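You operate a simulated robot arm through the tools that you are given. There is no shell and no other tool.

You are at the controls of a simulated two-armed robot. One attempt, no reset.

## Task
Clamp sample 57 on the small former, middle clamp first.
Fine: lock all three clamps.

Only the result counts: the job must be done as asked and must still hold three seconds after the hand-in. Knocking over, shifting, dropping, spilling or breaking anything else fails it.

## Robot
Two 7-joint arms with three-finger grippers on one trunk that stands fixed in place. Base frame: the origin is at the foot of the trunk, x ahead of it, y to its left, z up; the work surface is at about z = 918. Readings come in mm, degrees, newtons and seconds.
The left shoulder is at [69, 126, 1208], the right one opposite. With the tool pointing down near the work surface each hand reaches from about 360 to 840 mm from the base axis, measured 20 degrees to its own side. Payload 2.94 kg a hand.
The TCP of each hand is the grasp point between the finger pads, 30 mm short of the fingertips. In the tool frame z runs along the fingers and y along their closing line. The gripper opens to 128 mm; its body begins 93 mm behind the TCP.
Orientation is that of the tool frame in the base frame, as a unit quaternion [w, x, y, z]. With the fingers straight down and closing along the base's y, the tool's x points along the base's -x, its y along +y and its z along -z.

## Interface
- The arms move only by the tool servo_tool. It takes "left_moves", "right_moves" or both (then of equal length, played together; a hand with none holds still); each is a list that holds one entry, the list of rows, each a list of 6 numbers: the shift along the base's x, y, z in mm, then the turn, a rotation vector about the base's x, y, z in rad. In form: [[[tx, ty, tz, ax, ay, az], ...]]. A call has 1 to 20 rows; each row is the pose to reach, as a shift and turn from the pose commanded when the call began. "left_gripper" and "right_gripper" are, for a hand that has rows, the finger opening in mm, from 0 to 128, set as the call begins (left out, the last holds). Rows are played at 5 a second. More than 50 mm and 8.6 degrees between two rows, or a gripper value outside its range, and nothing of the call is played. Where a pose cannot be reached the arm comes as near as it can. A force on the tool above 40 N (or 10 N above the force at the start of the call, whichever is more), or a blocked arm, ends the call early, and 0.2 s more pass. The fingers move at their own pace (about 84.2 mm/s each) and stop on an object; they squeeze with about 27 N. The grip force told is the motor's: it shows also when the fingers shut on nothing. Time passes only in rows, and 0.2 s behind the last, so rows that repeat a pose let the fingers close. The reply holds the time, the measured pose of the TCP, the force on the tool along the base axes, the opening and the grip force, in the units named above and with some noise, with the torque about the TCP (base axes, N m) and any sound that the robot's microphone picked up, and new pictures: "views" is both (left out), scene, wrist or none (wrist: the cameras of the hands that moved).
- Cameras (640 x 400 px; columns grow to the right, rows downward): "scene" is now at [195.2, 13, 1410.1]; the picture's right is [0.12, -0.99, 0.00], its down [-0.22, -0.03, -0.98] and it looks along [0.97, 0.12, -0.22] (base axes); focal length 214 px, centre (320, 200). "left" rides on the left gripper at [69, 15, -120] in its tool frame; the picture's right is [-0.22, 0.98, 0.00], its down [-0.82, -0.18, -0.54] and it looks along [-0.53, -0.12, 0.84] (tool axes); focal length 251 px, centre (320, 200). "right" rides on the right gripper at [69, -15, -120] in its tool frame; the picture's right is [0.22, 0.98, 0.00], its down [-0.82, 0.18, -0.54] and it looks along [-0.53, 0.12, 0.84] (tool axes); focal length 251 px, centre (320, 200). There is no depth. A picture from a camera that has moved, and an enlarged one, comes with that camera's place and axes in the base frame and with its lens.
- move_column(by): moves the trunk up (or, below 0, down) by that many mm; the arms and the scene camera ride with it, the base frame stays. It gives what a move gives, with no picture.
- turn_head(pan, tilt): turns the head with the scene camera to pan (to the left, within 80 degrees either way) and tilt (down, from -29 to 69), counted from straight ahead of the robot (the tilt from the chest, where the trunk bows). It gives what a move gives, and a new picture of the scene camera.
- close_up(camera, box): a new picture of the part [left, top, right, bottom] of that camera's present view, enlarged. It takes no simulated time.
- job_done(): hands the job in; it is judged then, once.

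Nothing tells you positions but the pictures and the camera data. Unless the task says otherwise, let go and move clear before handing in.

The tools are called after "Call:" by a JSON object that holds its "op" and its "data". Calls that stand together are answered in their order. servo_tool: Moves the arms, as the interface text tells. Its arguments: {"type":"object","properties":{"left_moves":{"type":"array","items":{"type":"array","items":{"type":"array","items":{"type":"number"}}}},"left_gripper":{"type":"number"},"right_moves":{"type":"array","items":{"type":"array","items":{"type":"array","items":{"type":"number"}}}},"right_gripper":{"type":"number"},"views":{"type":"string","enum":["both","scene","wrist","none"]}},"required":[]} The other tools are called the same way: move_column (by) moves the trunk up or down; turn_head (pan, tilt) turns the head that bears the scene camera; close_up (camera, box) takes an enlarged picture of a part of a camera's view; job_done () hands the job in.

At the start:

```text
time_s: 0.0
left_tool_pos: [310.0, 134.0, 1356.1]
left_tcp_rot: [-0.001, 0.0, 1.0, -0.001]
left_wrist_force: [0.8, 0.6, -0.2]
left_ft_torque: [-0.03, 0.01, 0.0]
left_finger_gap: 128.2
left_finger_force: 0.1
right_tool_pos: [450.4, -187.4, 1270.6]
right_tcp_rot: [0.001, 0.001, 1.0, 0.0]
right_wrist_force: [0.7, 1.3, -0.1]
right_ft_torque: [0.02, 0.01, 0.03]
right_finger_gap: 127.8
right_finger_force: 0.0
trunk travel left (down, up): [-425.0, 122.0]
head pan, tilt (commanded): [6.8, 12.6]
```

scene: 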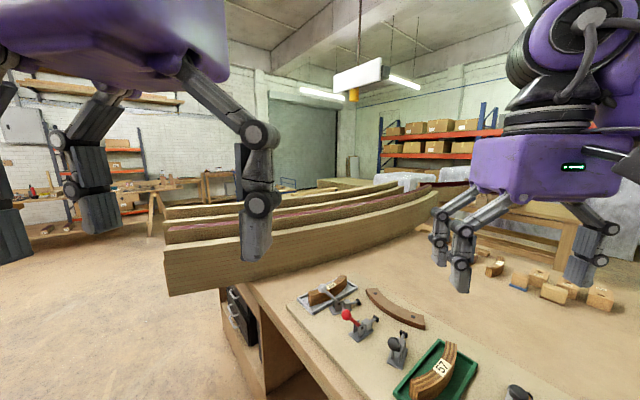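
right: 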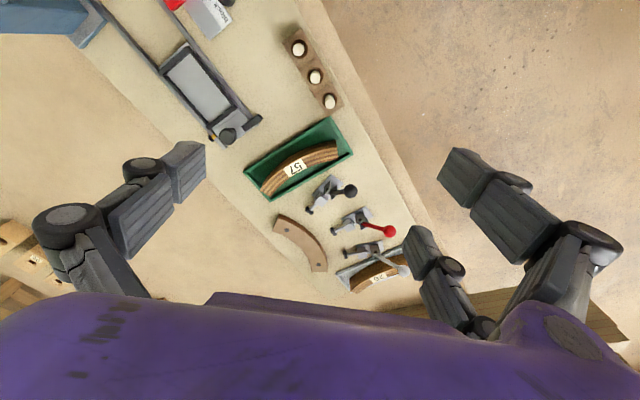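
left: 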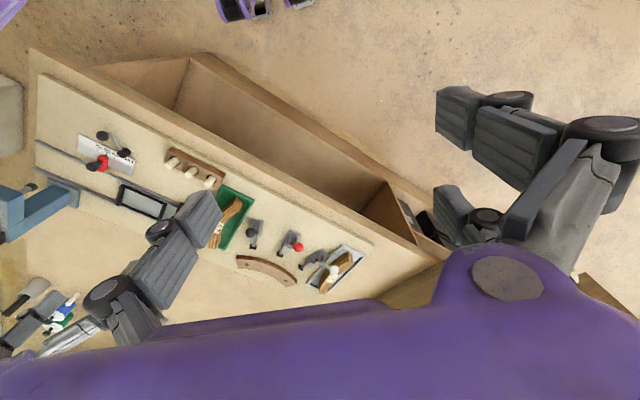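

I see a bench with a green tray holding the curved sample 57, a curved former with toggle clamps (one with a red knob), and another small tray holding a different sample. I'll look closer with the head and close-ups before moving anything.

Call:
{"op": "turn_head", "data": {"pan": -20, "tilt": 45}}

Call:
{"op": "close_up", "data": {"camera": "right", "box": [240, 100, 440, 300]}}

Call:
{"op": "close_up", "data": {"camera": "left", "box": [200, 180, 380, 300]}}

```text
time_s: 1.0
left_tool_pos: [311.6, 135.7, 1357.5]
left_tcp_rot: [0.0, 0.0, 1.0, -0.001]
left_wrist_force: [1.5, 0.5, -0.5]
left_ft_torque: [-0.01, 0.01, 0.06]
left_finger_gap: 128.2
left_finger_force: 0.0
right_tool_pos: [451.3, -187.8, 1271.6]
right_tcp_rot: [0.0, 0.001, 1.0, 0.001]
right_wrist_force: [-0.3, 0.4, -0.4]
right_ft_torque: [-0.01, -0.01, -0.01]
right_finger_gap: 128.1
right_finger_force: 0.1
trunk travel left (down, up): [-425.0, 122.0]
head pan, tilt (commanded): [-20.0, 45.0]
camera scene: at [179.0, -25.9, 1359.5], right [-0.34, -0.94, 0.0], down [-0.66, 0.24, -0.71], along [0.67, -0.24, -0.71], focal length 214 px, centre (320, 200)
```

scene: 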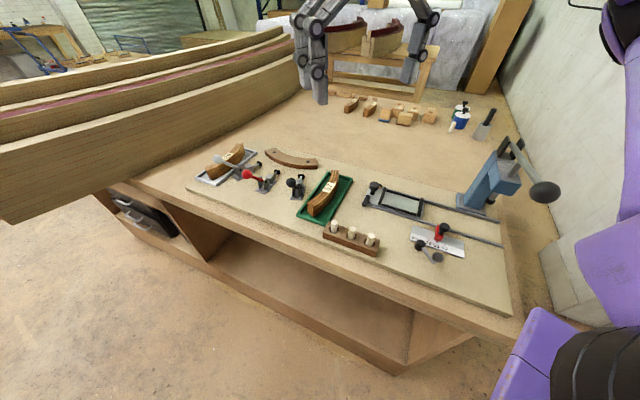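

```text
2.00 times, centred on (340, 200) of right
camera zoom: at [381.1, -202.5, 1389.5], right [-0.21, 0.98, 0.0], down [0.82, 0.18, 0.54], along [0.53, 0.12, -0.84], focal length 503 px, centre (280, 200)
```

zoom: 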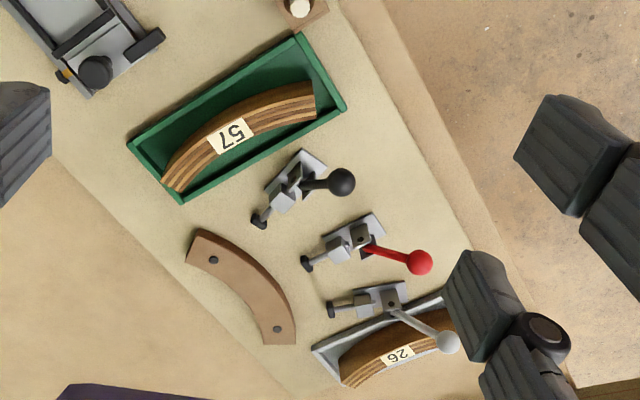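

```text
3.33 times, centred on (290, 240) of left
camera zoom: at [242.4, 149.5, 1477.3], right [0.21, 0.98, 0.0], down [0.82, -0.18, 0.54], along [0.53, -0.12, -0.84], focal length 838 px, centre (420, 67)
```

zoom: 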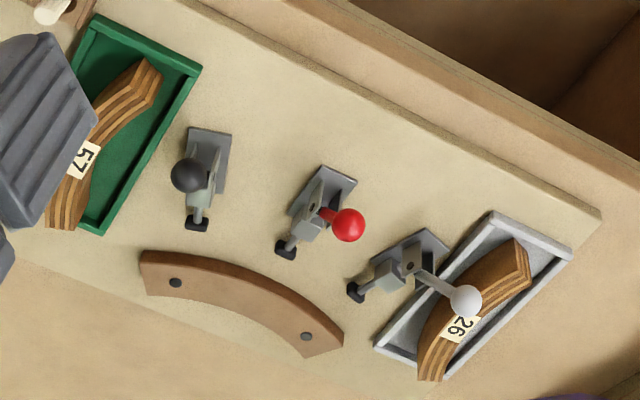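

The former is a brown arc with two bolts at about [760,-196] and [856,-100]. The clamps (black, red in the middle, grey) stand on its convex side. Sample 57 lies in the green tray near [600,-198]. I'll take closer looks before moving.

Call:
{"op": "close_up", "data": {"camera": "scene", "box": [190, 130, 370, 240]}}

Call:
{"op": "close_up", "data": {"camera": "scene", "box": [280, 140, 520, 290]}}

Call:
{"op": "close_up", "data": {"camera": "right", "box": [240, 110, 360, 200]}}

Call:
{"op": "close_up", "data": {"camera": "right", "box": [260, 170, 420, 290]}}

```text
3.56 times, centred on (280, 185) of scene
camera zoom: at [179.0, -25.9, 1359.5], right [-0.34, -0.94, 0.0], down [-0.66, 0.24, -0.71], along [0.67, -0.24, -0.71], focal length 763 px, centre (462, 253)
```

zoom: 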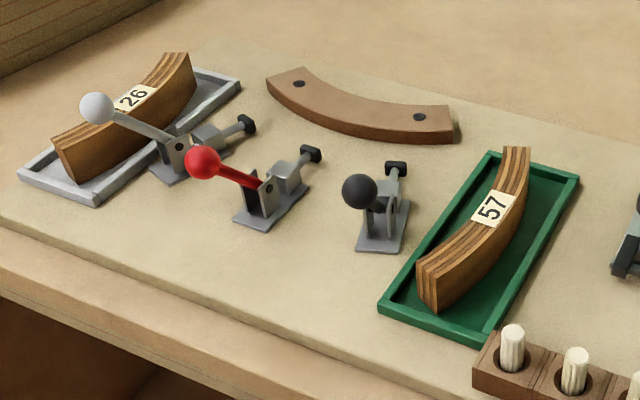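

```text
2.67 times, centred on (400, 215) of scene
camera zoom: at [179.0, -25.9, 1359.5], right [-0.34, -0.94, 0.0], down [-0.66, 0.24, -0.71], along [0.67, -0.24, -0.71], focal length 572 px, centre (107, 160)
```

zoom: 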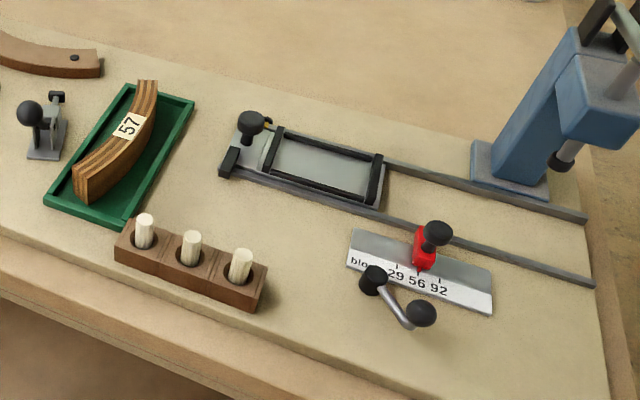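

```text
4.44 times, centred on (300, 155) of right
camera zoom: at [381.1, -202.5, 1389.5], right [-0.21, 0.98, 0.0], down [0.82, 0.18, 0.54], along [0.53, 0.12, -0.84], focal length 1118 px, centre (409, 400)
```

zoom: 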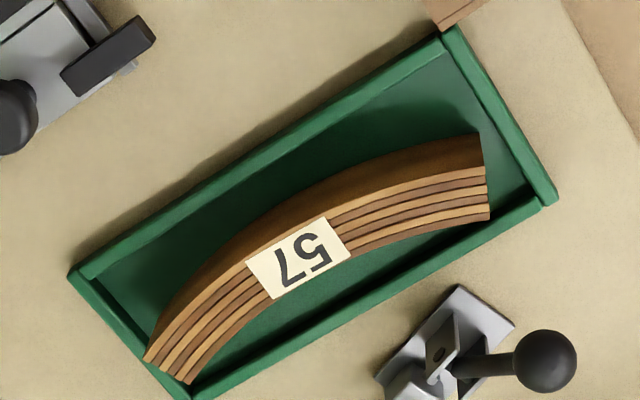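

```text
3.33 times, centred on (340, 230) of right
camera zoom: at [381.1, -202.5, 1389.5], right [-0.21, 0.98, 0.0], down [0.82, 0.18, 0.54], along [0.53, 0.12, -0.84], focal length 838 px, centre (253, 100)
```

zoom: 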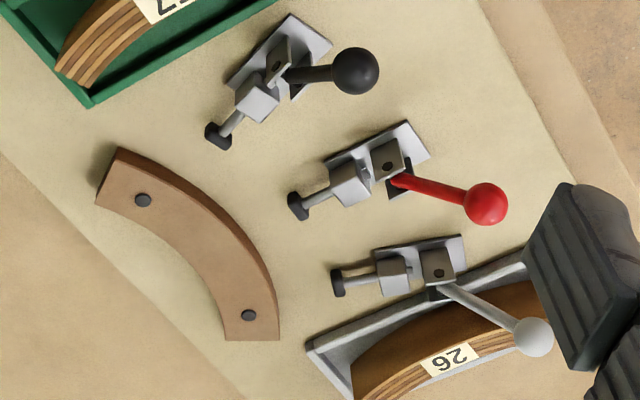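

Sample 57 stands about 40 mm tall and the former about 23 mm. The three clamps are retracted, with their handles leaning back. I'll bring the right hand in higher up, so its camera sees the clamp linkages closely.

Call:
{"op": "servo_tool", "data": {"right_moves": [[[20, 26, -24, 0, 0, 0], [40, 52, -48, 0, 0, 0], [60, 78, -72, 0, 0, 0], [80, 104, -96, 0, 0, 0], [100, 130, -120, 0, 0, 0], [100, 130, -120, 0, 0, 0]]], "views": "both"}}

```text
time_s: 2.4
left_tool_pos: [310.4, 134.3, 1357.7]
left_tcp_rot: [0.0, -0.002, 1.0, -0.001]
left_wrist_force: [0.0, -0.6, -0.1]
left_ft_torque: [-0.01, 0.01, -0.03]
left_finger_gap: 128.1
left_finger_force: 0.0
right_tool_pos: [551.1, -56.4, 1148.9]
right_tcp_rot: [0.0, 0.001, 1.0, 0.001]
right_wrist_force: [-0.4, 0.4, -0.2]
right_ft_torque: [0.03, 0.0, 0.01]
right_finger_gap: 128.1
right_finger_force: 0.0
trunk travel left (down, up): [-425.0, 122.0]
head pan, tilt (commanded): [-20.0, 45.0]
camera scene: at [178.3, -26.4, 1359.5], right [-0.34, -0.94, 0.0], down [-0.66, 0.24, -0.71], along [0.66, -0.24, -0.71], focal length 214 px, centre (320, 200)
camera right: at [480.8, -72.4, 1268.7], right [-0.21, 0.98, 0.0], down [0.82, 0.18, 0.54], along [0.53, 0.12, -0.84], focal length 251 px, centre (320, 200)
```

scene: 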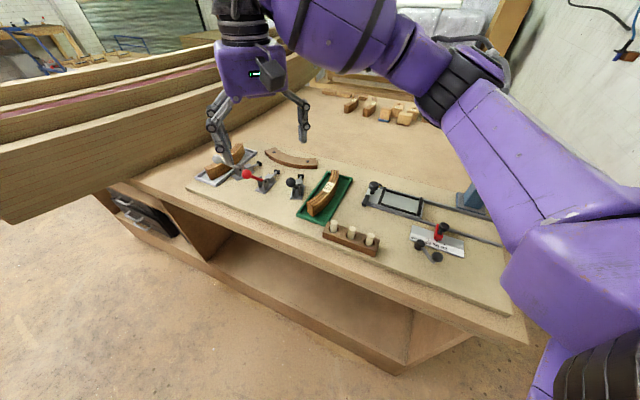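
right: 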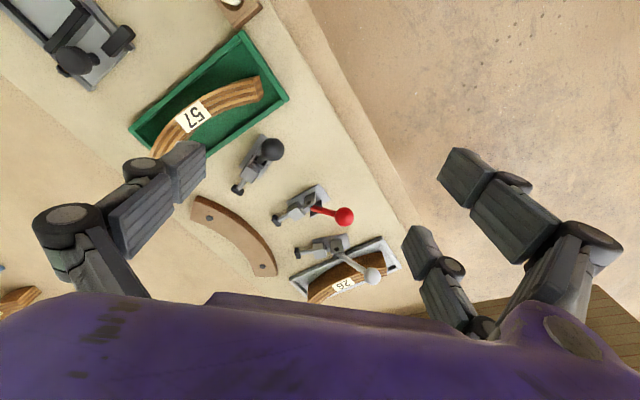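

Call:
{"op": "close_up", "data": {"camera": "right", "box": [220, 125, 400, 305]}}

Call:
{"op": "close_up", "data": {"camera": "right", "box": [260, 170, 360, 235]}}

Call:
{"op": "close_up", "data": {"camera": "scene", "box": [225, 150, 325, 212]}}

Call:
{"op": "close_up", "data": {"camera": "right", "box": [120, 30, 290, 170]}}

```text
2.22 times, centred on (310, 215) of right
camera zoom: at [480.8, -72.4, 1268.7], right [-0.21, 0.98, 0.0], down [0.82, 0.18, 0.54], along [0.53, 0.12, -0.84], focal length 559 px, centre (342, 167)
```

zoom: 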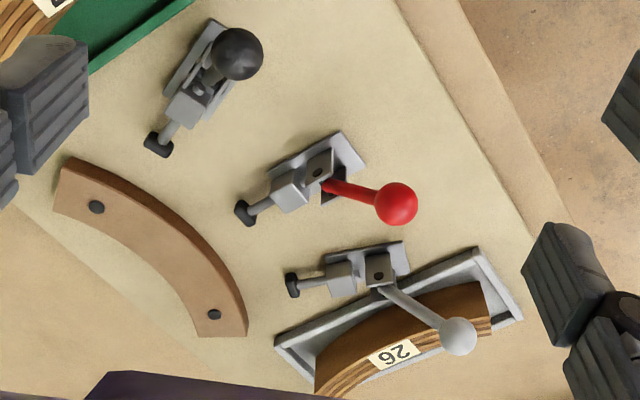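

```text
6.15 times, centred on (310, 202) of right
camera zoom: at [480.8, -72.4, 1268.7], right [-0.21, 0.98, 0.0], down [0.82, 0.18, 0.54], along [0.53, 0.12, -0.84], focal length 1547 px, centre (382, 185)
```

zoom: 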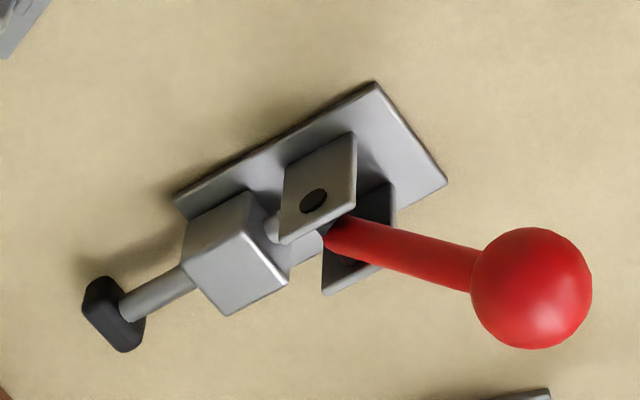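

```text
6.40 times, centred on (275, 181) of scene
camera zoom: at [178.3, -26.4, 1359.5], right [-0.34, -0.94, 0.0], down [-0.66, 0.24, -0.71], along [0.66, -0.24, -0.71], focal length 1373 px, centre (608, 322)
```

zoom: 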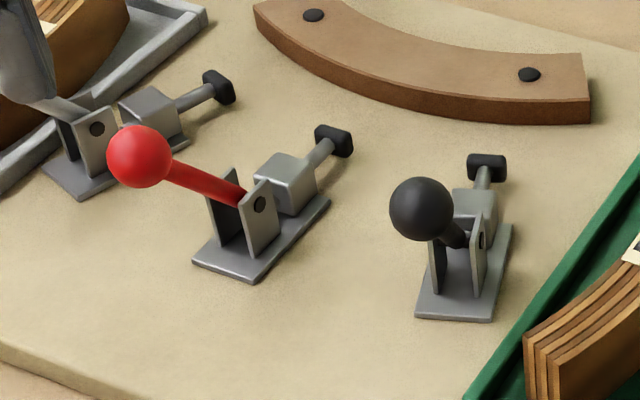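

```text
2.86 times, centred on (205, 100) of right
camera zoom: at [480.8, -72.4, 1268.7], right [-0.21, 0.98, 0.0], down [0.82, 0.18, 0.54], along [0.53, 0.12, -0.84], focal length 718 px, centre (649, 486)
```

zoom: 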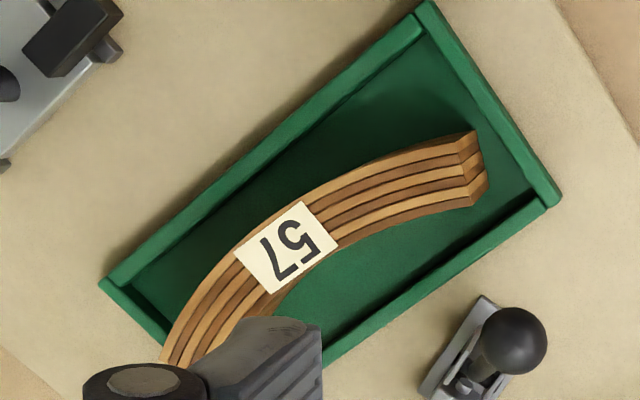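

The clamp handles hinge over a yoke, and the plungers point radially at the former. Next I'll measure the former and sample more exactly from enlarged views.

Call:
{"op": "close_up", "data": {"camera": "right", "box": [185, 190, 305, 280]}}

Call:
{"op": "close_up", "data": {"camera": "scene", "box": [255, 140, 365, 225]}}

```text
4.44 times, centred on (245, 235) of right
camera zoom: at [480.8, -72.4, 1268.7], right [-0.21, 0.98, 0.0], down [0.82, 0.18, 0.54], along [0.53, 0.12, -0.84], focal length 1118 px, centre (653, 44)
```

zoom: 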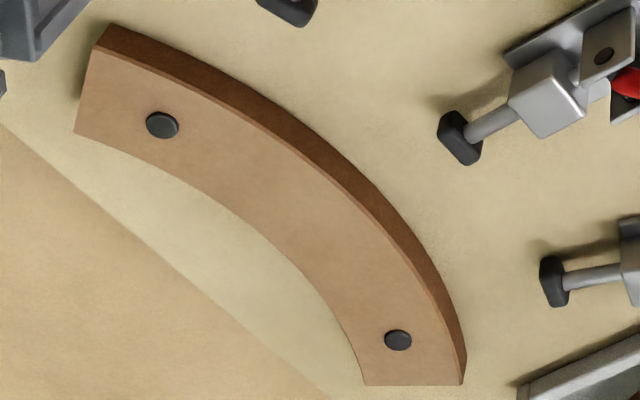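

```text
4.71 times, centred on (310, 182) of scene
camera zoom: at [178.3, -26.4, 1359.5], right [-0.34, -0.94, 0.0], down [-0.66, 0.24, -0.71], along [0.66, -0.24, -0.71], focal length 1009 px, centre (367, 282)
```

zoom: 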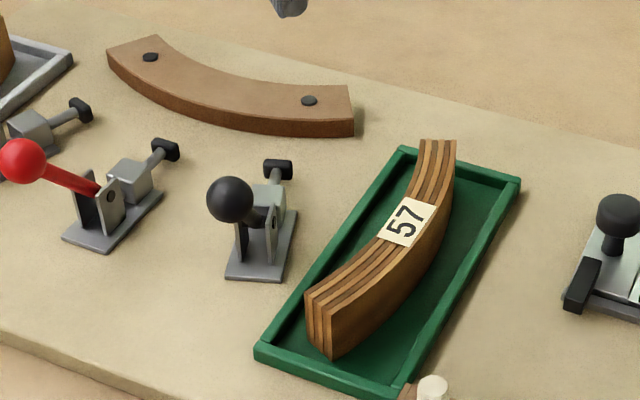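

The sample's middle is at about [591,-203], with its top near z=960 and a thickness of about 20 mm. Its convex side faces (-x,-y). It has to turn -90° to fit the former, so I'll test whether the right wrist can reach +135° while hovering above the sample.

Call:
{"op": "servo_tool", "data": {"right_moves": [[[2, -9, 0, 0, 0, 0.1473], [5, -18, 0, 0, 0, 0.2945], [7, -28, 0, 0, 0, 0.4418], [10, -37, 0, 0, 0, 0.589], [12, -46, 0, 0, 0, 0.7363], [15, -55, 0, 0, 0, 0.8836], [17, -64, 0, 0, 0, 1.0308], [20, -74, 0, 0, 0, 1.1781], [22, -83, 0, 0, 0, 1.3254], [25, -92, 0, 0, 0, 1.4726], [27, -101, 0, 0, 0, 1.6199], [30, -110, 0, 0, 0, 1.7671], [32, -119, 0, 0, 0, 1.9144], [35, -128, 0, 0, 0, 2.0617], [37, -138, 0, 0, 0, 2.2089], [40, -147, 0, 0, 0, 2.3562], [40, -147, 0, 0, 0, 2.3562]]], "views": "both"}}

```text
time_s: 6.0
left_tool_pos: [311.4, 132.1, 1356.6]
left_tcp_rot: [0.0, 0.0, 1.0, -0.001]
left_wrist_force: [0.0, 0.3, 0.4]
left_ft_torque: [0.06, 0.03, -0.01]
left_finger_gap: 128.1
left_finger_force: 0.0
right_tool_pos: [242.5, -33.5, 1163.7]
right_tcp_rot: [0.0, 0.924, -0.384, 0.0]
right_wrist_force: [0.6, -0.3, 0.3]
right_ft_torque: [0.01, 0.02, 0.0]
right_finger_gap: 127.9
right_finger_force: 0.0
right hand out of reach, approached as far as the arm can: row 7, 8, 9, 10, 11, 12, 13, 14, 15, 16, 17
trunk travel left (down, up): [-425.0, 122.0]
head pan, tilt (commanded): [-20.0, 45.0]
camera scene: at [179.1, -27.5, 1359.4], right [-0.34, -0.94, 0.0], down [-0.66, 0.24, -0.71], along [0.66, -0.24, -0.71], focal length 214 px, centre (320, 200)
camera right: at [301.6, -70.7, 1282.7], right [-0.54, -0.84, 0.0], down [-0.71, 0.46, 0.54], along [-0.46, 0.29, -0.84], focal length 251 px, centre (320, 200)
```

scene: 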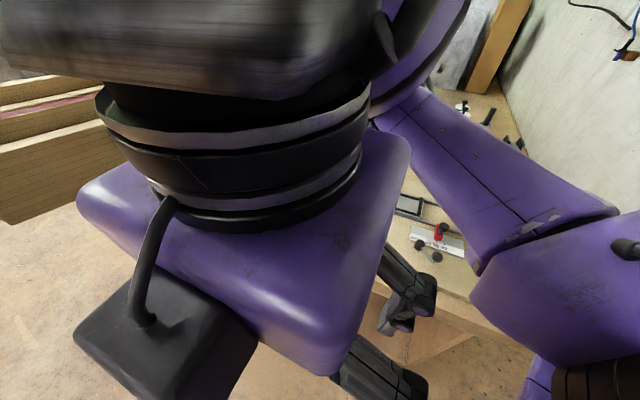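
right: 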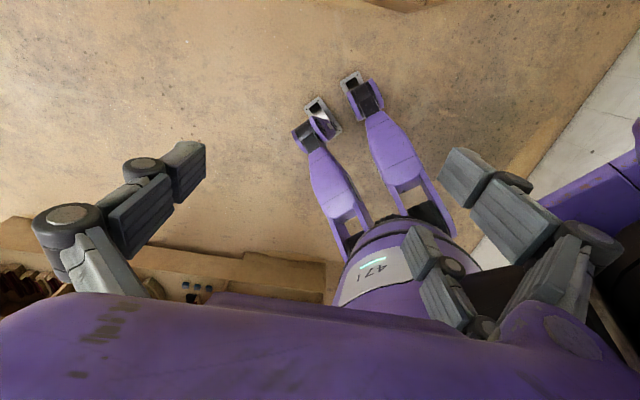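

The arm couldn't hold +135° there: it kept the turn and fell back toward the body. I'll undo the rotation in small steps with no shift and see how the commanded pose behaves.

Call:
{"op": "servo_tool", "data": {"right_moves": [[[0, 0, 0, 0, 0, -0.147], [0, 0, 0, 0, 0, -0.294], [0, 0, 0, 0, 0, -0.441]]], "views": "scene"}}

```text
time_s: 6.8
left_tool_pos: [311.7, 135.0, 1356.7]
left_tcp_rot: [0.0, -0.001, 1.0, -0.001]
left_wrist_force: [-0.2, 1.1, -0.7]
left_ft_torque: [0.0, 0.01, 0.0]
left_finger_gap: 128.2
left_finger_force: 0.1
right_tool_pos: [243.7, -31.7, 1161.2]
right_tcp_rot: [0.003, 0.83, -0.557, -0.003]
right_wrist_force: [0.8, 0.3, 0.8]
right_ft_torque: [0.0, -0.01, -0.02]
right_finger_gap: 128.1
right_finger_force: 0.1
right hand out of reach, approached as far as the arm can: row 2, 3
trunk travel left (down, up): [-425.0, 122.0]
head pan, tilt (commanded): [-20.0, 45.0]
camera scene: at [178.9, -25.7, 1359.4], right [-0.34, -0.94, 0.0], down [-0.66, 0.24, -0.71], along [0.66, -0.24, -0.71], focal length 214 px, centre (320, 200)
```

scene: 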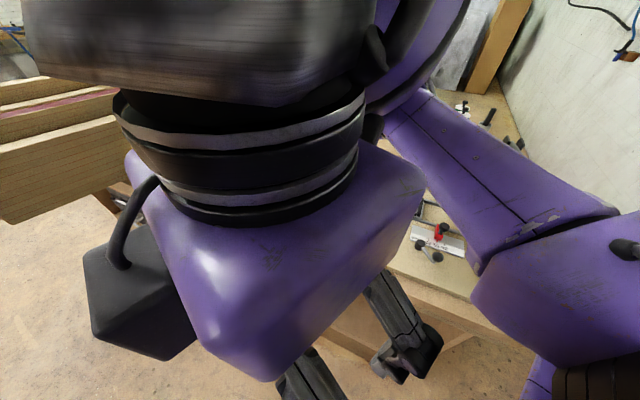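

Each call starts from the pose actually reached, so I'm at [243,-31] with the wrist turned about 112°. I'll rotate back toward zero while easing forward and away from the body.

Call:
{"op": "servo_tool", "data": {"right_moves": [[[5, -3, 0, 0, 0, -0.145], [10, -6, 0, 0, 0, -0.29], [20, -10, 0, 0, 0, -0.435], [30, -15, 0, 0, 0, -0.58], [40, -20, 0, 0, 0, -0.725], [55, -28, 0, 0, 0, -0.87], [70, -36, 0, 0, 0, -1.015], [90, -46, 0, 0, 0, -1.16], [110, -56, 0, 0, 0, -1.305], [135, -70, 0, 0, 0, -1.45], [160, -84, 0, 0, 0, -1.595], [185, -98, 0, 0, 0, -1.74], [205, -110, 0, 0, 0, -1.85], [207, -120, 0, 0, 0, -1.95]]], "views": "scene"}}

```text
time_s: 9.8
left_tool_pos: [310.8, 134.6, 1356.9]
left_tcp_rot: [0.0, 0.0, 1.0, -0.002]
left_wrist_force: [-0.2, 1.2, 0.0]
left_ft_torque: [0.02, -0.02, 0.03]
left_finger_gap: 127.9
left_finger_force: 0.1
right_tool_pos: [451.0, -153.0, 1159.5]
right_tcp_rot: [0.001, 0.018, 1.0, 0.001]
right_wrist_force: [-0.2, 0.5, -0.1]
right_ft_torque: [0.02, -0.02, 0.02]
right_finger_gap: 128.2
right_finger_force: 0.0
trunk travel left (down, up): [-425.0, 122.0]
head pan, tilt (commanded): [-20.0, 45.0]
camera scene: at [178.6, -26.2, 1359.5], right [-0.34, -0.94, 0.0], down [-0.66, 0.24, -0.71], along [0.66, -0.24, -0.71], focal length 214 px, centre (320, 200)
```

scene: 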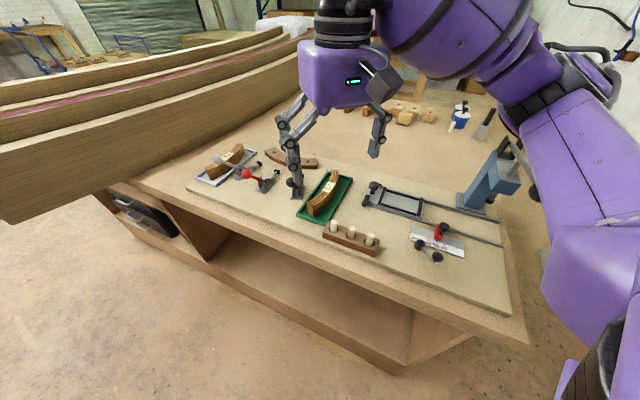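

I'm back at θ≈0 and [451,-153]. Next I'll test the other turning direction: -45° for the pick and -135° for placing, keeping high above the bench.

Call:
{"op": "servo_tool", "data": {"right_moves": [[[25, -8, 0, 0, 0, -0.145], [50, -16, 0, 0, 0, -0.29], [75, -24, 0, 0, 0, -0.435], [100, -32, 0, 0, 0, -0.58], [125, -40, 0, 0, 0, -0.7], [140, -50, 0, 0, 0, -0.75]]], "views": "both"}}

```text
time_s: 11.2
left_tool_pos: [311.5, 134.4, 1356.4]
left_tcp_rot: [0.0, -0.001, 1.0, -0.001]
left_wrist_force: [-0.2, 0.4, 0.1]
left_ft_torque: [0.01, -0.01, 0.02]
left_finger_gap: 128.0
left_finger_force: 0.1
right_tool_pos: [591.0, -203.7, 1158.2]
right_tcp_rot: [0.0, 0.384, 0.924, 0.001]
right_wrist_force: [0.4, 0.1, 0.2]
right_ft_torque: [-0.02, 0.02, 0.02]
right_finger_gap: 128.2
right_finger_force: 0.1
trunk travel left (down, up): [-425.0, 122.0]
head pan, tilt (commanded): [-20.0, 45.0]
camera scene: at [179.1, -26.2, 1359.4], right [-0.34, -0.94, 0.0], down [-0.66, 0.24, -0.71], along [0.66, -0.24, -0.71], focal length 214 px, centre (320, 200)
camera right: at [531.1, -165.1, 1277.0], right [0.54, 0.84, 0.0], down [0.71, -0.46, 0.54], along [0.46, -0.29, -0.84], focal length 251 px, centre (320, 200)
```

scene: 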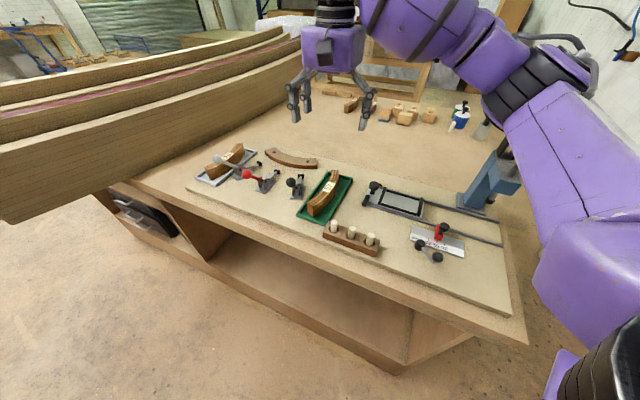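
right: 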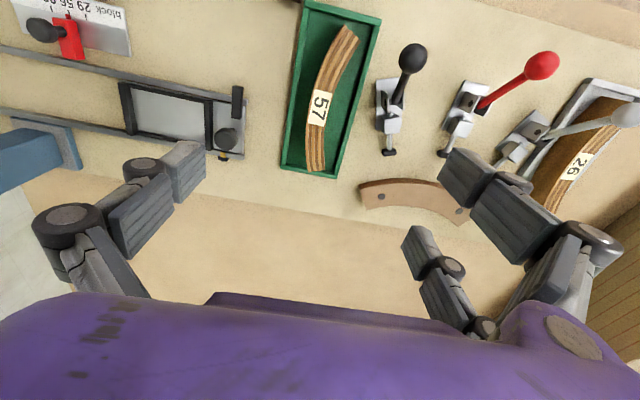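

θ=-45° is reached with the hand right above the sample. I'll carefully test turning further negative in short calls.

Call:
{"op": "servo_tool", "data": {"right_moves": [[[0, 0, 0, 0, 0, -0.145], [0, 0, 0, 0, 0, -0.29], [0, 0, 0, 0, 0, -0.435], [0, 0, 0, 0, 0, -0.58]]], "views": "none"}}

```text
time_s: 12.2
left_tool_pos: [310.3, 133.5, 1357.4]
left_tcp_rot: [0.0, -0.001, 1.0, -0.001]
left_wrist_force: [-0.2, -0.1, 0.0]
left_ft_torque: [-0.02, 0.02, 0.01]
left_finger_gap: 128.0
left_finger_force: 0.1
right_tool_pos: [591.5, -204.0, 1156.7]
right_tcp_rot: [0.0, 0.632, 0.775, 0.0]
right_wrist_force: [-0.2, 0.8, -0.6]
right_ft_torque: [0.0, 0.01, -0.01]
right_finger_gap: 127.8
right_finger_force: 0.1
trunk travel left (down, up): [-425.0, 122.0]
head pan, tilt (commanded): [-20.0, 45.0]
```

Call:
{"op": "servo_tool", "data": {"right_moves": [[[0, 0, 0, 0, 0, -0.145], [0, 0, 0, 0, 0, -0.29], [0, 0, 0, 0, 0, -0.435]]], "views": "none"}}

```text
time_s: 13.0
left_tool_pos: [310.6, 134.0, 1356.5]
left_tcp_rot: [0.0, -0.001, 1.0, -0.002]
left_wrist_force: [-0.8, 0.3, 0.1]
left_ft_torque: [-0.02, -0.01, -0.03]
left_finger_gap: 128.1
left_finger_force: 0.0
right_tool_pos: [591.3, -204.2, 1157.4]
right_tcp_rot: [0.0, 0.784, 0.62, 0.001]
right_wrist_force: [0.0, 0.2, 0.4]
right_ft_torque: [0.02, -0.02, 0.01]
right_finger_gap: 127.9
right_finger_force: 0.1
trunk travel left (down, up): [-425.0, 122.0]
head pan, tilt (commanded): [-20.0, 45.0]
```

Call:
{"op": "servo_tool", "data": {"right_moves": [[[0, 0, 0, 0, 0, -0.145], [0, 0, 0, 0, 0, -0.29], [0, 0, 0, 0, 0, -0.435], [0, 0, 0, 0, 0, -0.55]]], "views": "none"}}

```text
time_s: 14.0
left_tool_pos: [311.8, 134.0, 1356.8]
left_tcp_rot: [0.0, 0.0, 1.0, -0.002]
left_wrist_force: [0.2, -0.8, -0.2]
left_ft_torque: [0.01, 0.01, 0.0]
left_finger_gap: 128.2
left_finger_force: 0.1
right_tool_pos: [590.8, -202.5, 1157.8]
right_tcp_rot: [0.0, 0.923, 0.385, 0.0]
right_wrist_force: [-0.4, 0.6, -0.1]
right_ft_torque: [-0.01, 0.03, -0.02]
right_finger_gap: 128.1
right_finger_force: 0.1
trunk travel left (down, up): [-425.0, 122.0]
head pan, tilt (commanded): [-20.0, 45.0]
```

The wrist reaches -135° without trouble. Now I'll check that this pose can be held over the former, still high above everything.

Call:
{"op": "servo_tool", "data": {"right_moves": [[[37, 18, 0, 0, 0, 0], [73, 37, 0, 0, 0, 0], [110, 55, 0, 0, 0, 0], [146, 74, 0, 0, 0, 0], [183, 92, 0, 0, 0, 0], [183, 92, -40, 0, 0, 0], [183, 92, -60, 0, 0, 0]]], "views": "both"}}

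```text
time_s: 15.6
left_tool_pos: [309.9, 135.6, 1356.4]
left_tcp_rot: [0.0, -0.001, 1.0, -0.002]
left_wrist_force: [-0.7, 0.5, 0.1]
left_ft_torque: [-0.06, 0.04, 0.03]
left_finger_gap: 128.0
left_finger_force: 0.0
right_tool_pos: [774.5, -108.5, 1096.7]
right_tcp_rot: [0.002, 0.923, 0.385, 0.0]
right_wrist_force: [-0.8, 0.6, 0.8]
right_ft_torque: [-0.09, -0.03, -0.02]
right_finger_gap: 128.0
right_finger_force: 0.2
trunk travel left (down, up): [-425.0, 122.0]
head pan, tilt (commanded): [-20.0, 45.0]
camera scene: at [179.0, -24.3, 1359.4], right [-0.34, -0.94, 0.0], down [-0.66, 0.24, -0.71], along [0.66, -0.24, -0.71], focal length 214 px, centre (320, 200)
camera right: at [812.3, -49.4, 1216.1], right [0.85, -0.53, 0.0], down [-0.45, -0.71, 0.54], along [-0.29, -0.46, -0.84], focal length 251 px, centre (320, 200)
```

scene: 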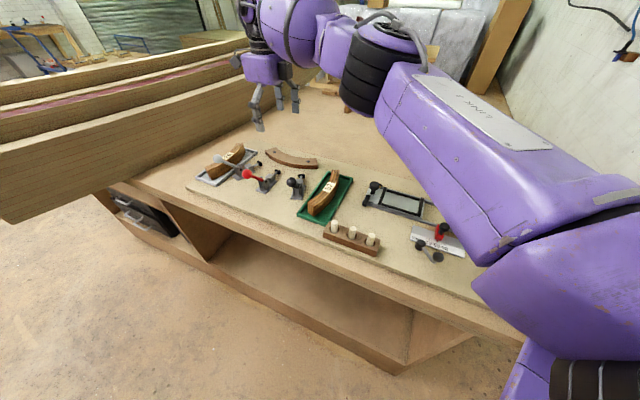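
right: 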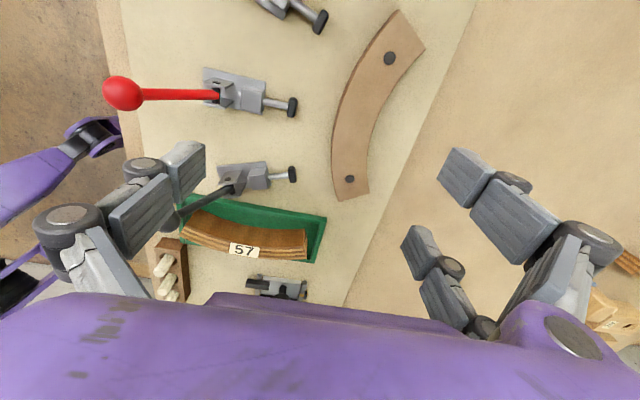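

This pose can be held over the former, and the view is nearly square onto it. I'll take enlarged measurements from here.

Call:
{"op": "close_up", "data": {"camera": "right", "box": [200, 0, 440, 150]}}

Call:
{"op": "close_up", "data": {"camera": "right", "box": [280, 60, 400, 135]}}

Call:
{"op": "close_up", "data": {"camera": "right", "box": [160, 180, 340, 293]}}

Call:
{"op": "close_up", "data": {"camera": "scene", "box": [225, 140, 335, 210]}}

```text
2.67 times, centred on (320, 75) of right
camera zoom: at [812.3, -49.4, 1216.1], right [0.85, -0.53, 0.0], down [-0.45, -0.71, 0.54], along [-0.29, -0.46, -0.84], focal length 670 px, centre (320, 533)
```

zoom: 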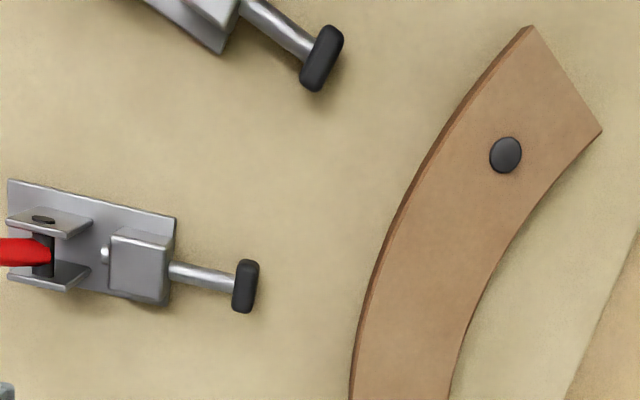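

```text
5.33 times, centred on (340, 98) of right
camera zoom: at [812.3, -49.4, 1216.1], right [0.85, -0.53, 0.0], down [-0.45, -0.71, 0.54], along [-0.29, -0.46, -0.84], focal length 1341 px, centre (213, 747)
```

zoom: 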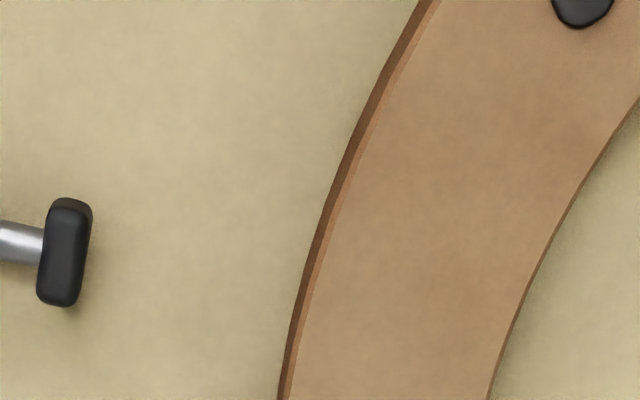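

```text
3.54 times, centred on (250, 236) of right
camera zoom: at [812.3, -49.4, 1216.1], right [0.85, -0.53, 0.0], down [-0.45, -0.71, 0.54], along [-0.29, -0.46, -0.84], focal length 890 px, centre (568, 71)
```

zoom: 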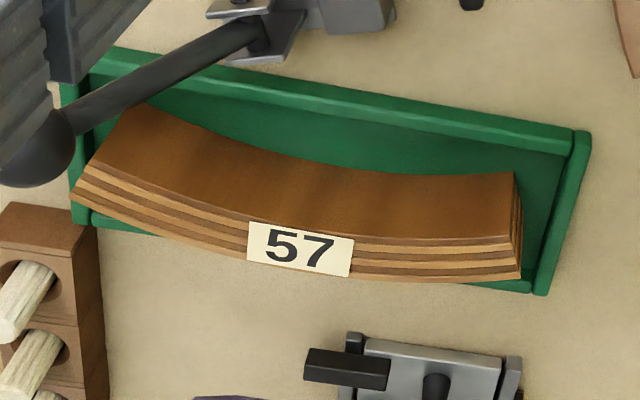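

```text
5.71 times, centred on (280, 175) of scene
camera zoom: at [179.0, -24.3, 1359.4], right [-0.34, -0.94, 0.0], down [-0.66, 0.24, -0.71], along [0.66, -0.24, -0.71], focal length 1226 px, centre (549, 343)
```

zoom: 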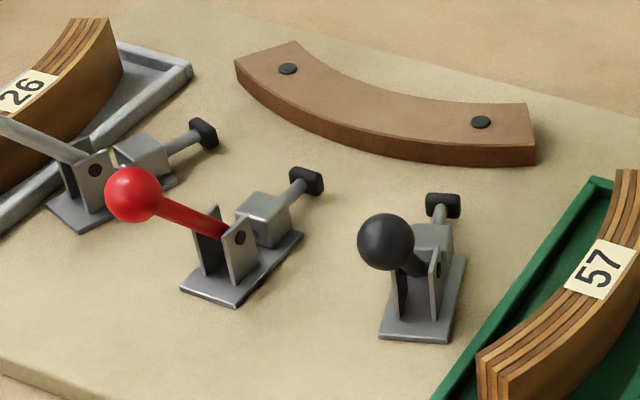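

Measurements: the former's face on the red axis is near [789,-122] with its top at about 935, and the plunger pad is 45 mm from that face. The sample is about 20 mm thick and 39 mm tall, with its top near 960 in the tray. Next I'll narrow the gripper in free air to see how the fingertips sit when partly closed.

Call:
{"op": "servo_tool", "data": {"right_moves": [[[0, 0, 0, 0, 0, 0], [0, 0, 0, 0, 0, 0], [0, 0, 0, 0, 0, 0], [0, 0, 0, 0, 0, 0]]], "right_gripper": 48, "views": "both"}}

Call:
{"op": "close_up", "data": {"camera": "scene", "box": [210, 20, 330, 150]}}

```text
time_s: 16.6
left_tool_pos: [309.9, 133.5, 1357.0]
left_tcp_rot: [0.0, 0.0, 1.0, -0.002]
left_wrist_force: [-0.5, 0.8, -0.4]
left_ft_torque: [-0.03, 0.0, -0.01]
left_finger_gap: 128.0
left_finger_force: 0.1
right_tool_pos: [774.9, -111.2, 1096.9]
right_tcp_rot: [0.0, 0.923, 0.385, 0.0]
right_wrist_force: [0.4, 0.3, 1.1]
right_ft_torque: [-0.02, -0.03, -0.04]
right_finger_gap: 48.1
right_finger_force: 0.2
trunk travel left (down, up): [-425.0, 122.0]
head pan, tilt (commanded): [-20.0, 45.0]
camera scene: at [179.0, -25.6, 1359.4], right [-0.34, -0.94, 0.0], down [-0.66, 0.24, -0.71], along [0.66, -0.24, -0.71], focal length 214 px, centre (320, 200)
camera right: at [812.3, -51.1, 1216.1], right [0.85, -0.53, 0.0], down [-0.45, -0.71, 0.54], along [-0.29, -0.46, -0.84], focal length 251 px, centre (320, 200)
```

scene: 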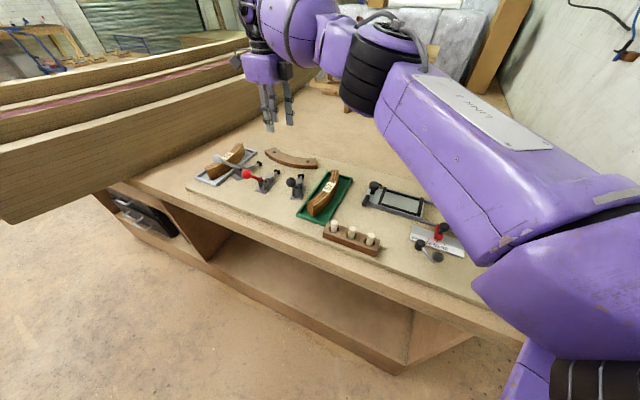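
right: 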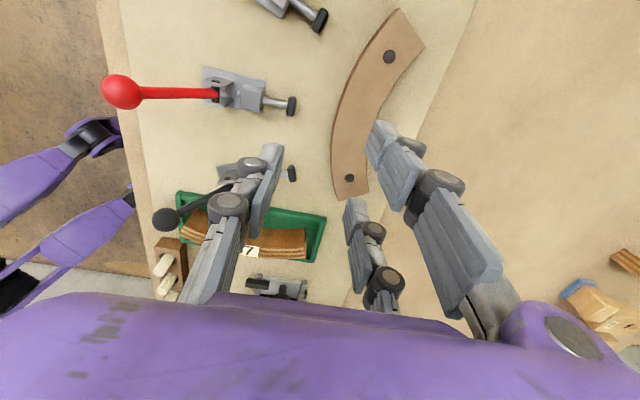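

```text
3.08 times, centred on (270, 85) of scene
camera zoom: at [179.0, -25.6, 1359.4], right [-0.34, -0.94, 0.0], down [-0.66, 0.24, -0.71], along [0.66, -0.24, -0.71], focal length 660 px, centre (474, 554)
```

zoom: 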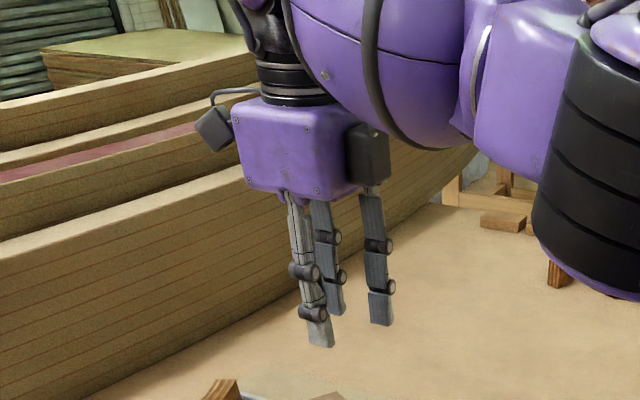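

With the gripper at 48 mm the fingers hang straight with no bulge, and the tips are 30 mm below the TCP as stated. I'll swing back over the sample at -45° with this narrow opening, which keeps clear of the black handle.

Call:
{"op": "servo_tool", "data": {"right_moves": [[[-15, -8, 0, 0, 0, 0.1428], [-31, -16, 0, 0, 0, 0.2856], [-46, -23, 0, 0, 0, 0.4284], [-62, -31, 0, 0, 0, 0.5712], [-77, -39, 0, 0, 0, 0.714], [-92, -47, 0, 0, 0, 0.8568], [-108, -55, 0, 0, 0, 0.9996], [-123, -62, 0, 0, 0, 1.1424], [-139, -70, 0, 0, 0, 1.2852], [-154, -78, 0, 0, 0, 1.428], [-170, -86, 0, 0, 0, 1.5708], [-184.5, -94, 0, 0, 0, 1.5708], [-184.5, -94, -30, 0, 0, 1.5708], [-184.5, -94, -55, 0, 0, 1.5708], [-184.5, -94, -55, 0, 0, 1.5708]]], "views": "both"}}

Call:
{"op": "close_up", "data": {"camera": "right", "box": [220, 40, 420, 240]}}

```text
time_s: 19.8
left_tool_pos: [310.2, 133.4, 1356.9]
left_tcp_rot: [0.0, 0.0, 1.0, -0.002]
left_wrist_force: [0.0, -0.5, -0.5]
left_ft_torque: [-0.01, -0.01, 0.0]
left_finger_gap: 128.0
left_finger_force: 0.0
right_tool_pos: [589.5, -204.2, 1042.8]
right_tcp_rot: [0.0, 0.38, 0.925, 0.001]
right_wrist_force: [-0.2, -0.7, 0.5]
right_ft_torque: [-0.01, -0.01, -0.01]
right_finger_gap: 48.0
right_finger_force: 0.0
trunk travel left (down, up): [-425.0, 122.0]
head pan, tilt (commanded): [-20.0, 45.0]
camera scene: at [178.8, -25.8, 1359.5], right [-0.34, -0.94, 0.0], down [-0.66, 0.24, -0.71], along [0.66, -0.24, -0.71], focal length 214 px, centre (320, 200)
camera right: at [528.8, -166.3, 1162.5], right [0.53, 0.85, 0.0], down [0.71, -0.45, 0.54], along [0.46, -0.29, -0.84], focal length 251 px, centre (320, 200)
```

scene: 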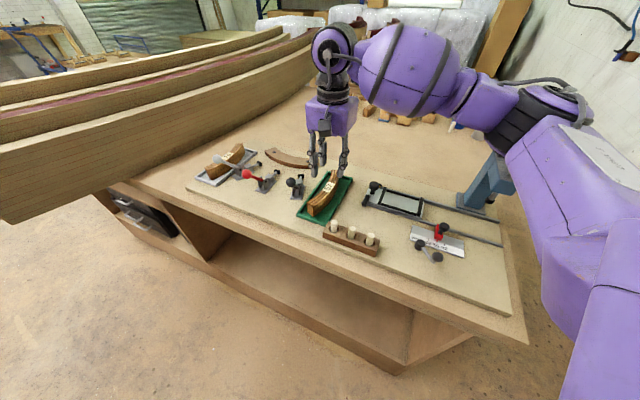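
right: 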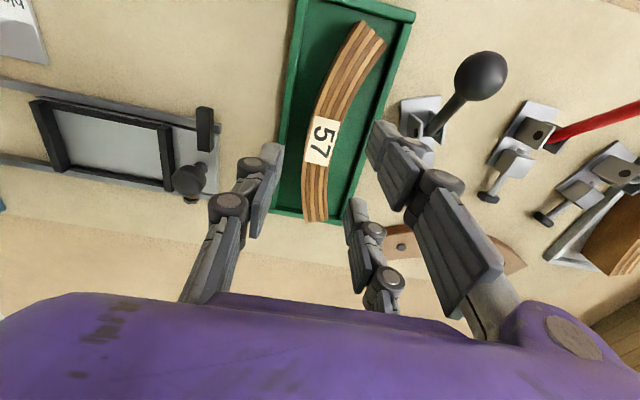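

```text
2.00 times, centred on (320, 140) of right
camera zoom: at [528.8, -166.3, 1162.5], right [0.53, 0.85, 0.0], down [0.71, -0.45, 0.54], along [0.46, -0.29, -0.84], focal length 503 px, centre (320, 320)
```

zoom: 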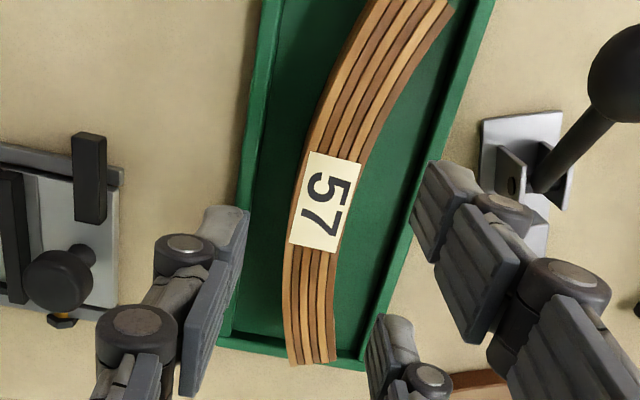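

The label sits about 3 mm from the TCP line and the tangent lines up with the tool axis. I'll shift slightly and descend so the fingertips overlap the top 14 mm of the sample.

Call:
{"op": "servo_tool", "data": {"right_moves": [[[3.2, 3.2, -15, 0, 0, 0], [3.2, 3.2, -30, 0, 0, 0], [3.2, 3.2, -45, 0, 0, 0], [3.2, 3.2, -56, 0, 0, 0], [3.2, 3.2, -66, 0, 0, 0], [3.2, 3.2, -66, 0, 0, 0]]], "views": "both"}}

Call:
{"op": "close_up", "data": {"camera": "right", "box": [220, 60, 420, 240]}}

Call:
{"op": "close_up", "data": {"camera": "scene", "box": [270, 130, 380, 230]}}

```text
time_s: 21.2
left_tool_pos: [311.0, 133.2, 1357.2]
left_tcp_rot: [0.0, 0.0, 1.0, -0.001]
left_wrist_force: [0.0, -0.7, 1.0]
left_ft_torque: [0.0, -0.03, 0.01]
left_finger_gap: 128.3
left_finger_force: 0.0
right_tool_pos: [592.2, -202.5, 975.8]
right_tcp_rot: [0.0, 0.381, 0.925, 0.001]
right_wrist_force: [0.8, -0.1, 0.8]
right_ft_torque: [-0.02, 0.02, 0.02]
right_finger_gap: 47.9
right_finger_force: 0.1
trunk travel left (down, up): [-425.0, 122.0]
head pan, tilt (commanded): [-20.0, 45.0]
camera scene: at [179.0, -25.7, 1359.4], right [-0.34, -0.94, 0.0], down [-0.66, 0.24, -0.71], along [0.66, -0.24, -0.71], focal length 214 px, centre (320, 200)
camera right: at [532.6, -163.8, 1095.6], right [0.53, 0.85, 0.0], down [0.71, -0.45, 0.54], along [0.46, -0.29, -0.84], focal length 251 px, centre (320, 200)
```

scene: 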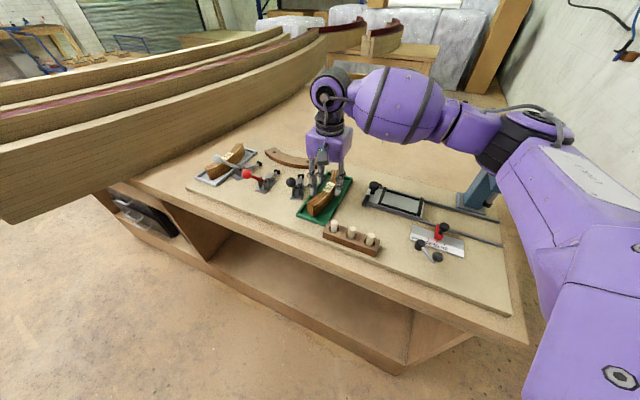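
right: 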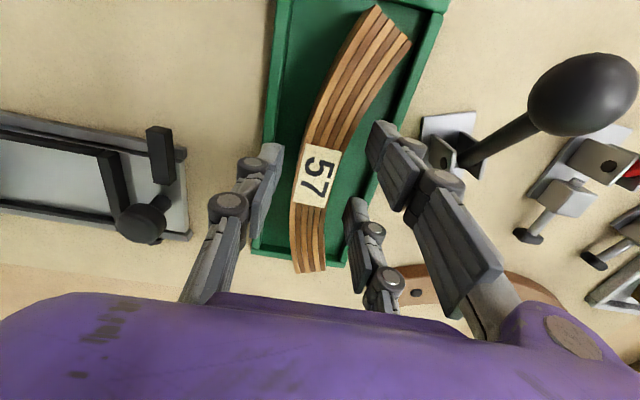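

```text
2.22 times, centred on (320, 150) of right
camera zoom: at [532.6, -163.8, 1095.6], right [0.53, 0.85, 0.0], down [0.71, -0.45, 0.54], along [0.46, -0.29, -0.84], focal length 559 px, centre (320, 311)
```

zoom: 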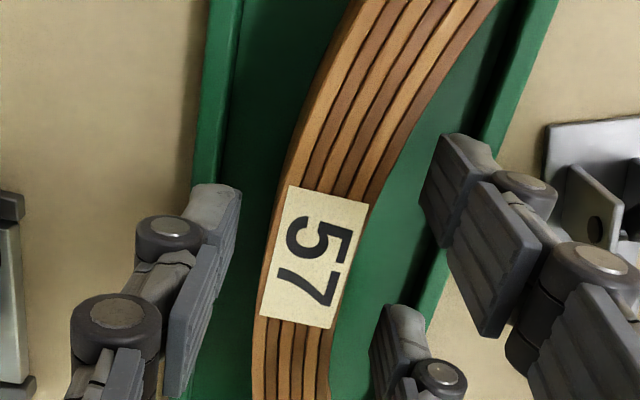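

```text
4.00 times, centred on (325, 180) of scene
camera zoom: at [179.0, -25.7, 1359.4], right [-0.34, -0.94, 0.0], down [-0.66, 0.24, -0.71], along [0.66, -0.24, -0.71], focal length 858 px, centre (300, 280)
```

zoom: 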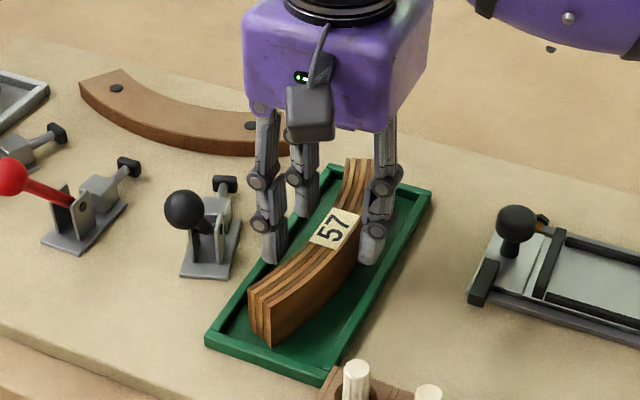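

The fingers straddle the middle of the sample symmetrically, so I'm closing the grip.

Call:
{"op": "servo_tool", "data": {"right_moves": [[[0, 0, 0, 0, 0, 0], [0, 0, 0, 0, 0, 0], [0, 0, 0, 0, 0, 0], [0, 0, 0, 0, 0, 0], [0, 0, 0, 0, 0, 0]]], "right_gripper": 5, "views": "wrist"}}

Call:
{"op": "close_up", "data": {"camera": "scene", "box": [270, 130, 380, 230]}}

```text
time_s: 22.4
left_tool_pos: [310.7, 134.9, 1356.6]
left_tcp_rot: [0.0, 0.001, 1.0, -0.002]
left_wrist_force: [1.4, 0.4, 0.0]
left_ft_torque: [0.02, 0.04, 0.0]
left_finger_gap: 127.9
left_finger_force: 0.0
right_tool_pos: [593.0, -201.7, 977.7]
right_tcp_rot: [0.0, 0.38, 0.925, 0.001]
right_wrist_force: [-1.0, -0.8, -0.9]
right_ft_torque: [0.02, -0.02, -0.02]
right_finger_gap: 27.3
right_finger_force: 26.9
trunk travel left (down, up): [-425.0, 122.0]
head pan, tilt (commanded): [-20.0, 45.0]
camera right: at [532.6, -163.8, 1095.8], right [0.53, 0.85, 0.0], down [0.71, -0.45, 0.54], along [0.46, -0.29, -0.84], focal length 251 px, centre (320, 200)
```

right: 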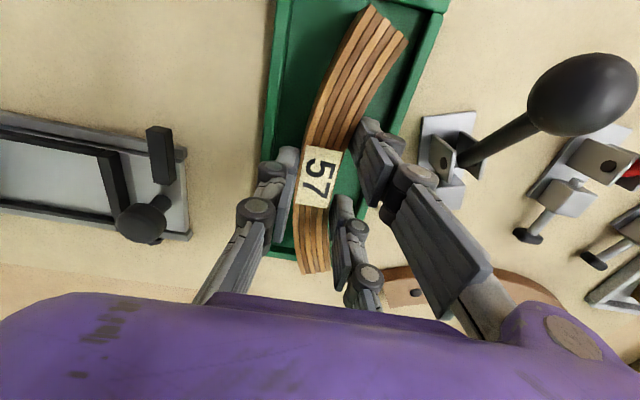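

```text
4.00 times, centred on (325, 180) of scene
camera zoom: at [178.9, -25.8, 1359.4], right [-0.34, -0.94, 0.0], down [-0.66, 0.24, -0.71], along [0.66, -0.24, -0.71], focal length 858 px, centre (300, 280)
```

zoom: 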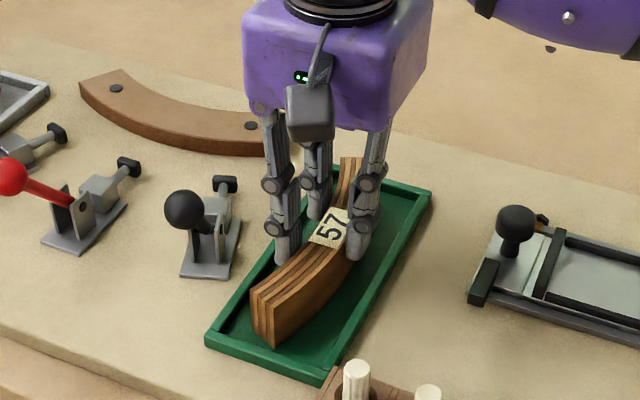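

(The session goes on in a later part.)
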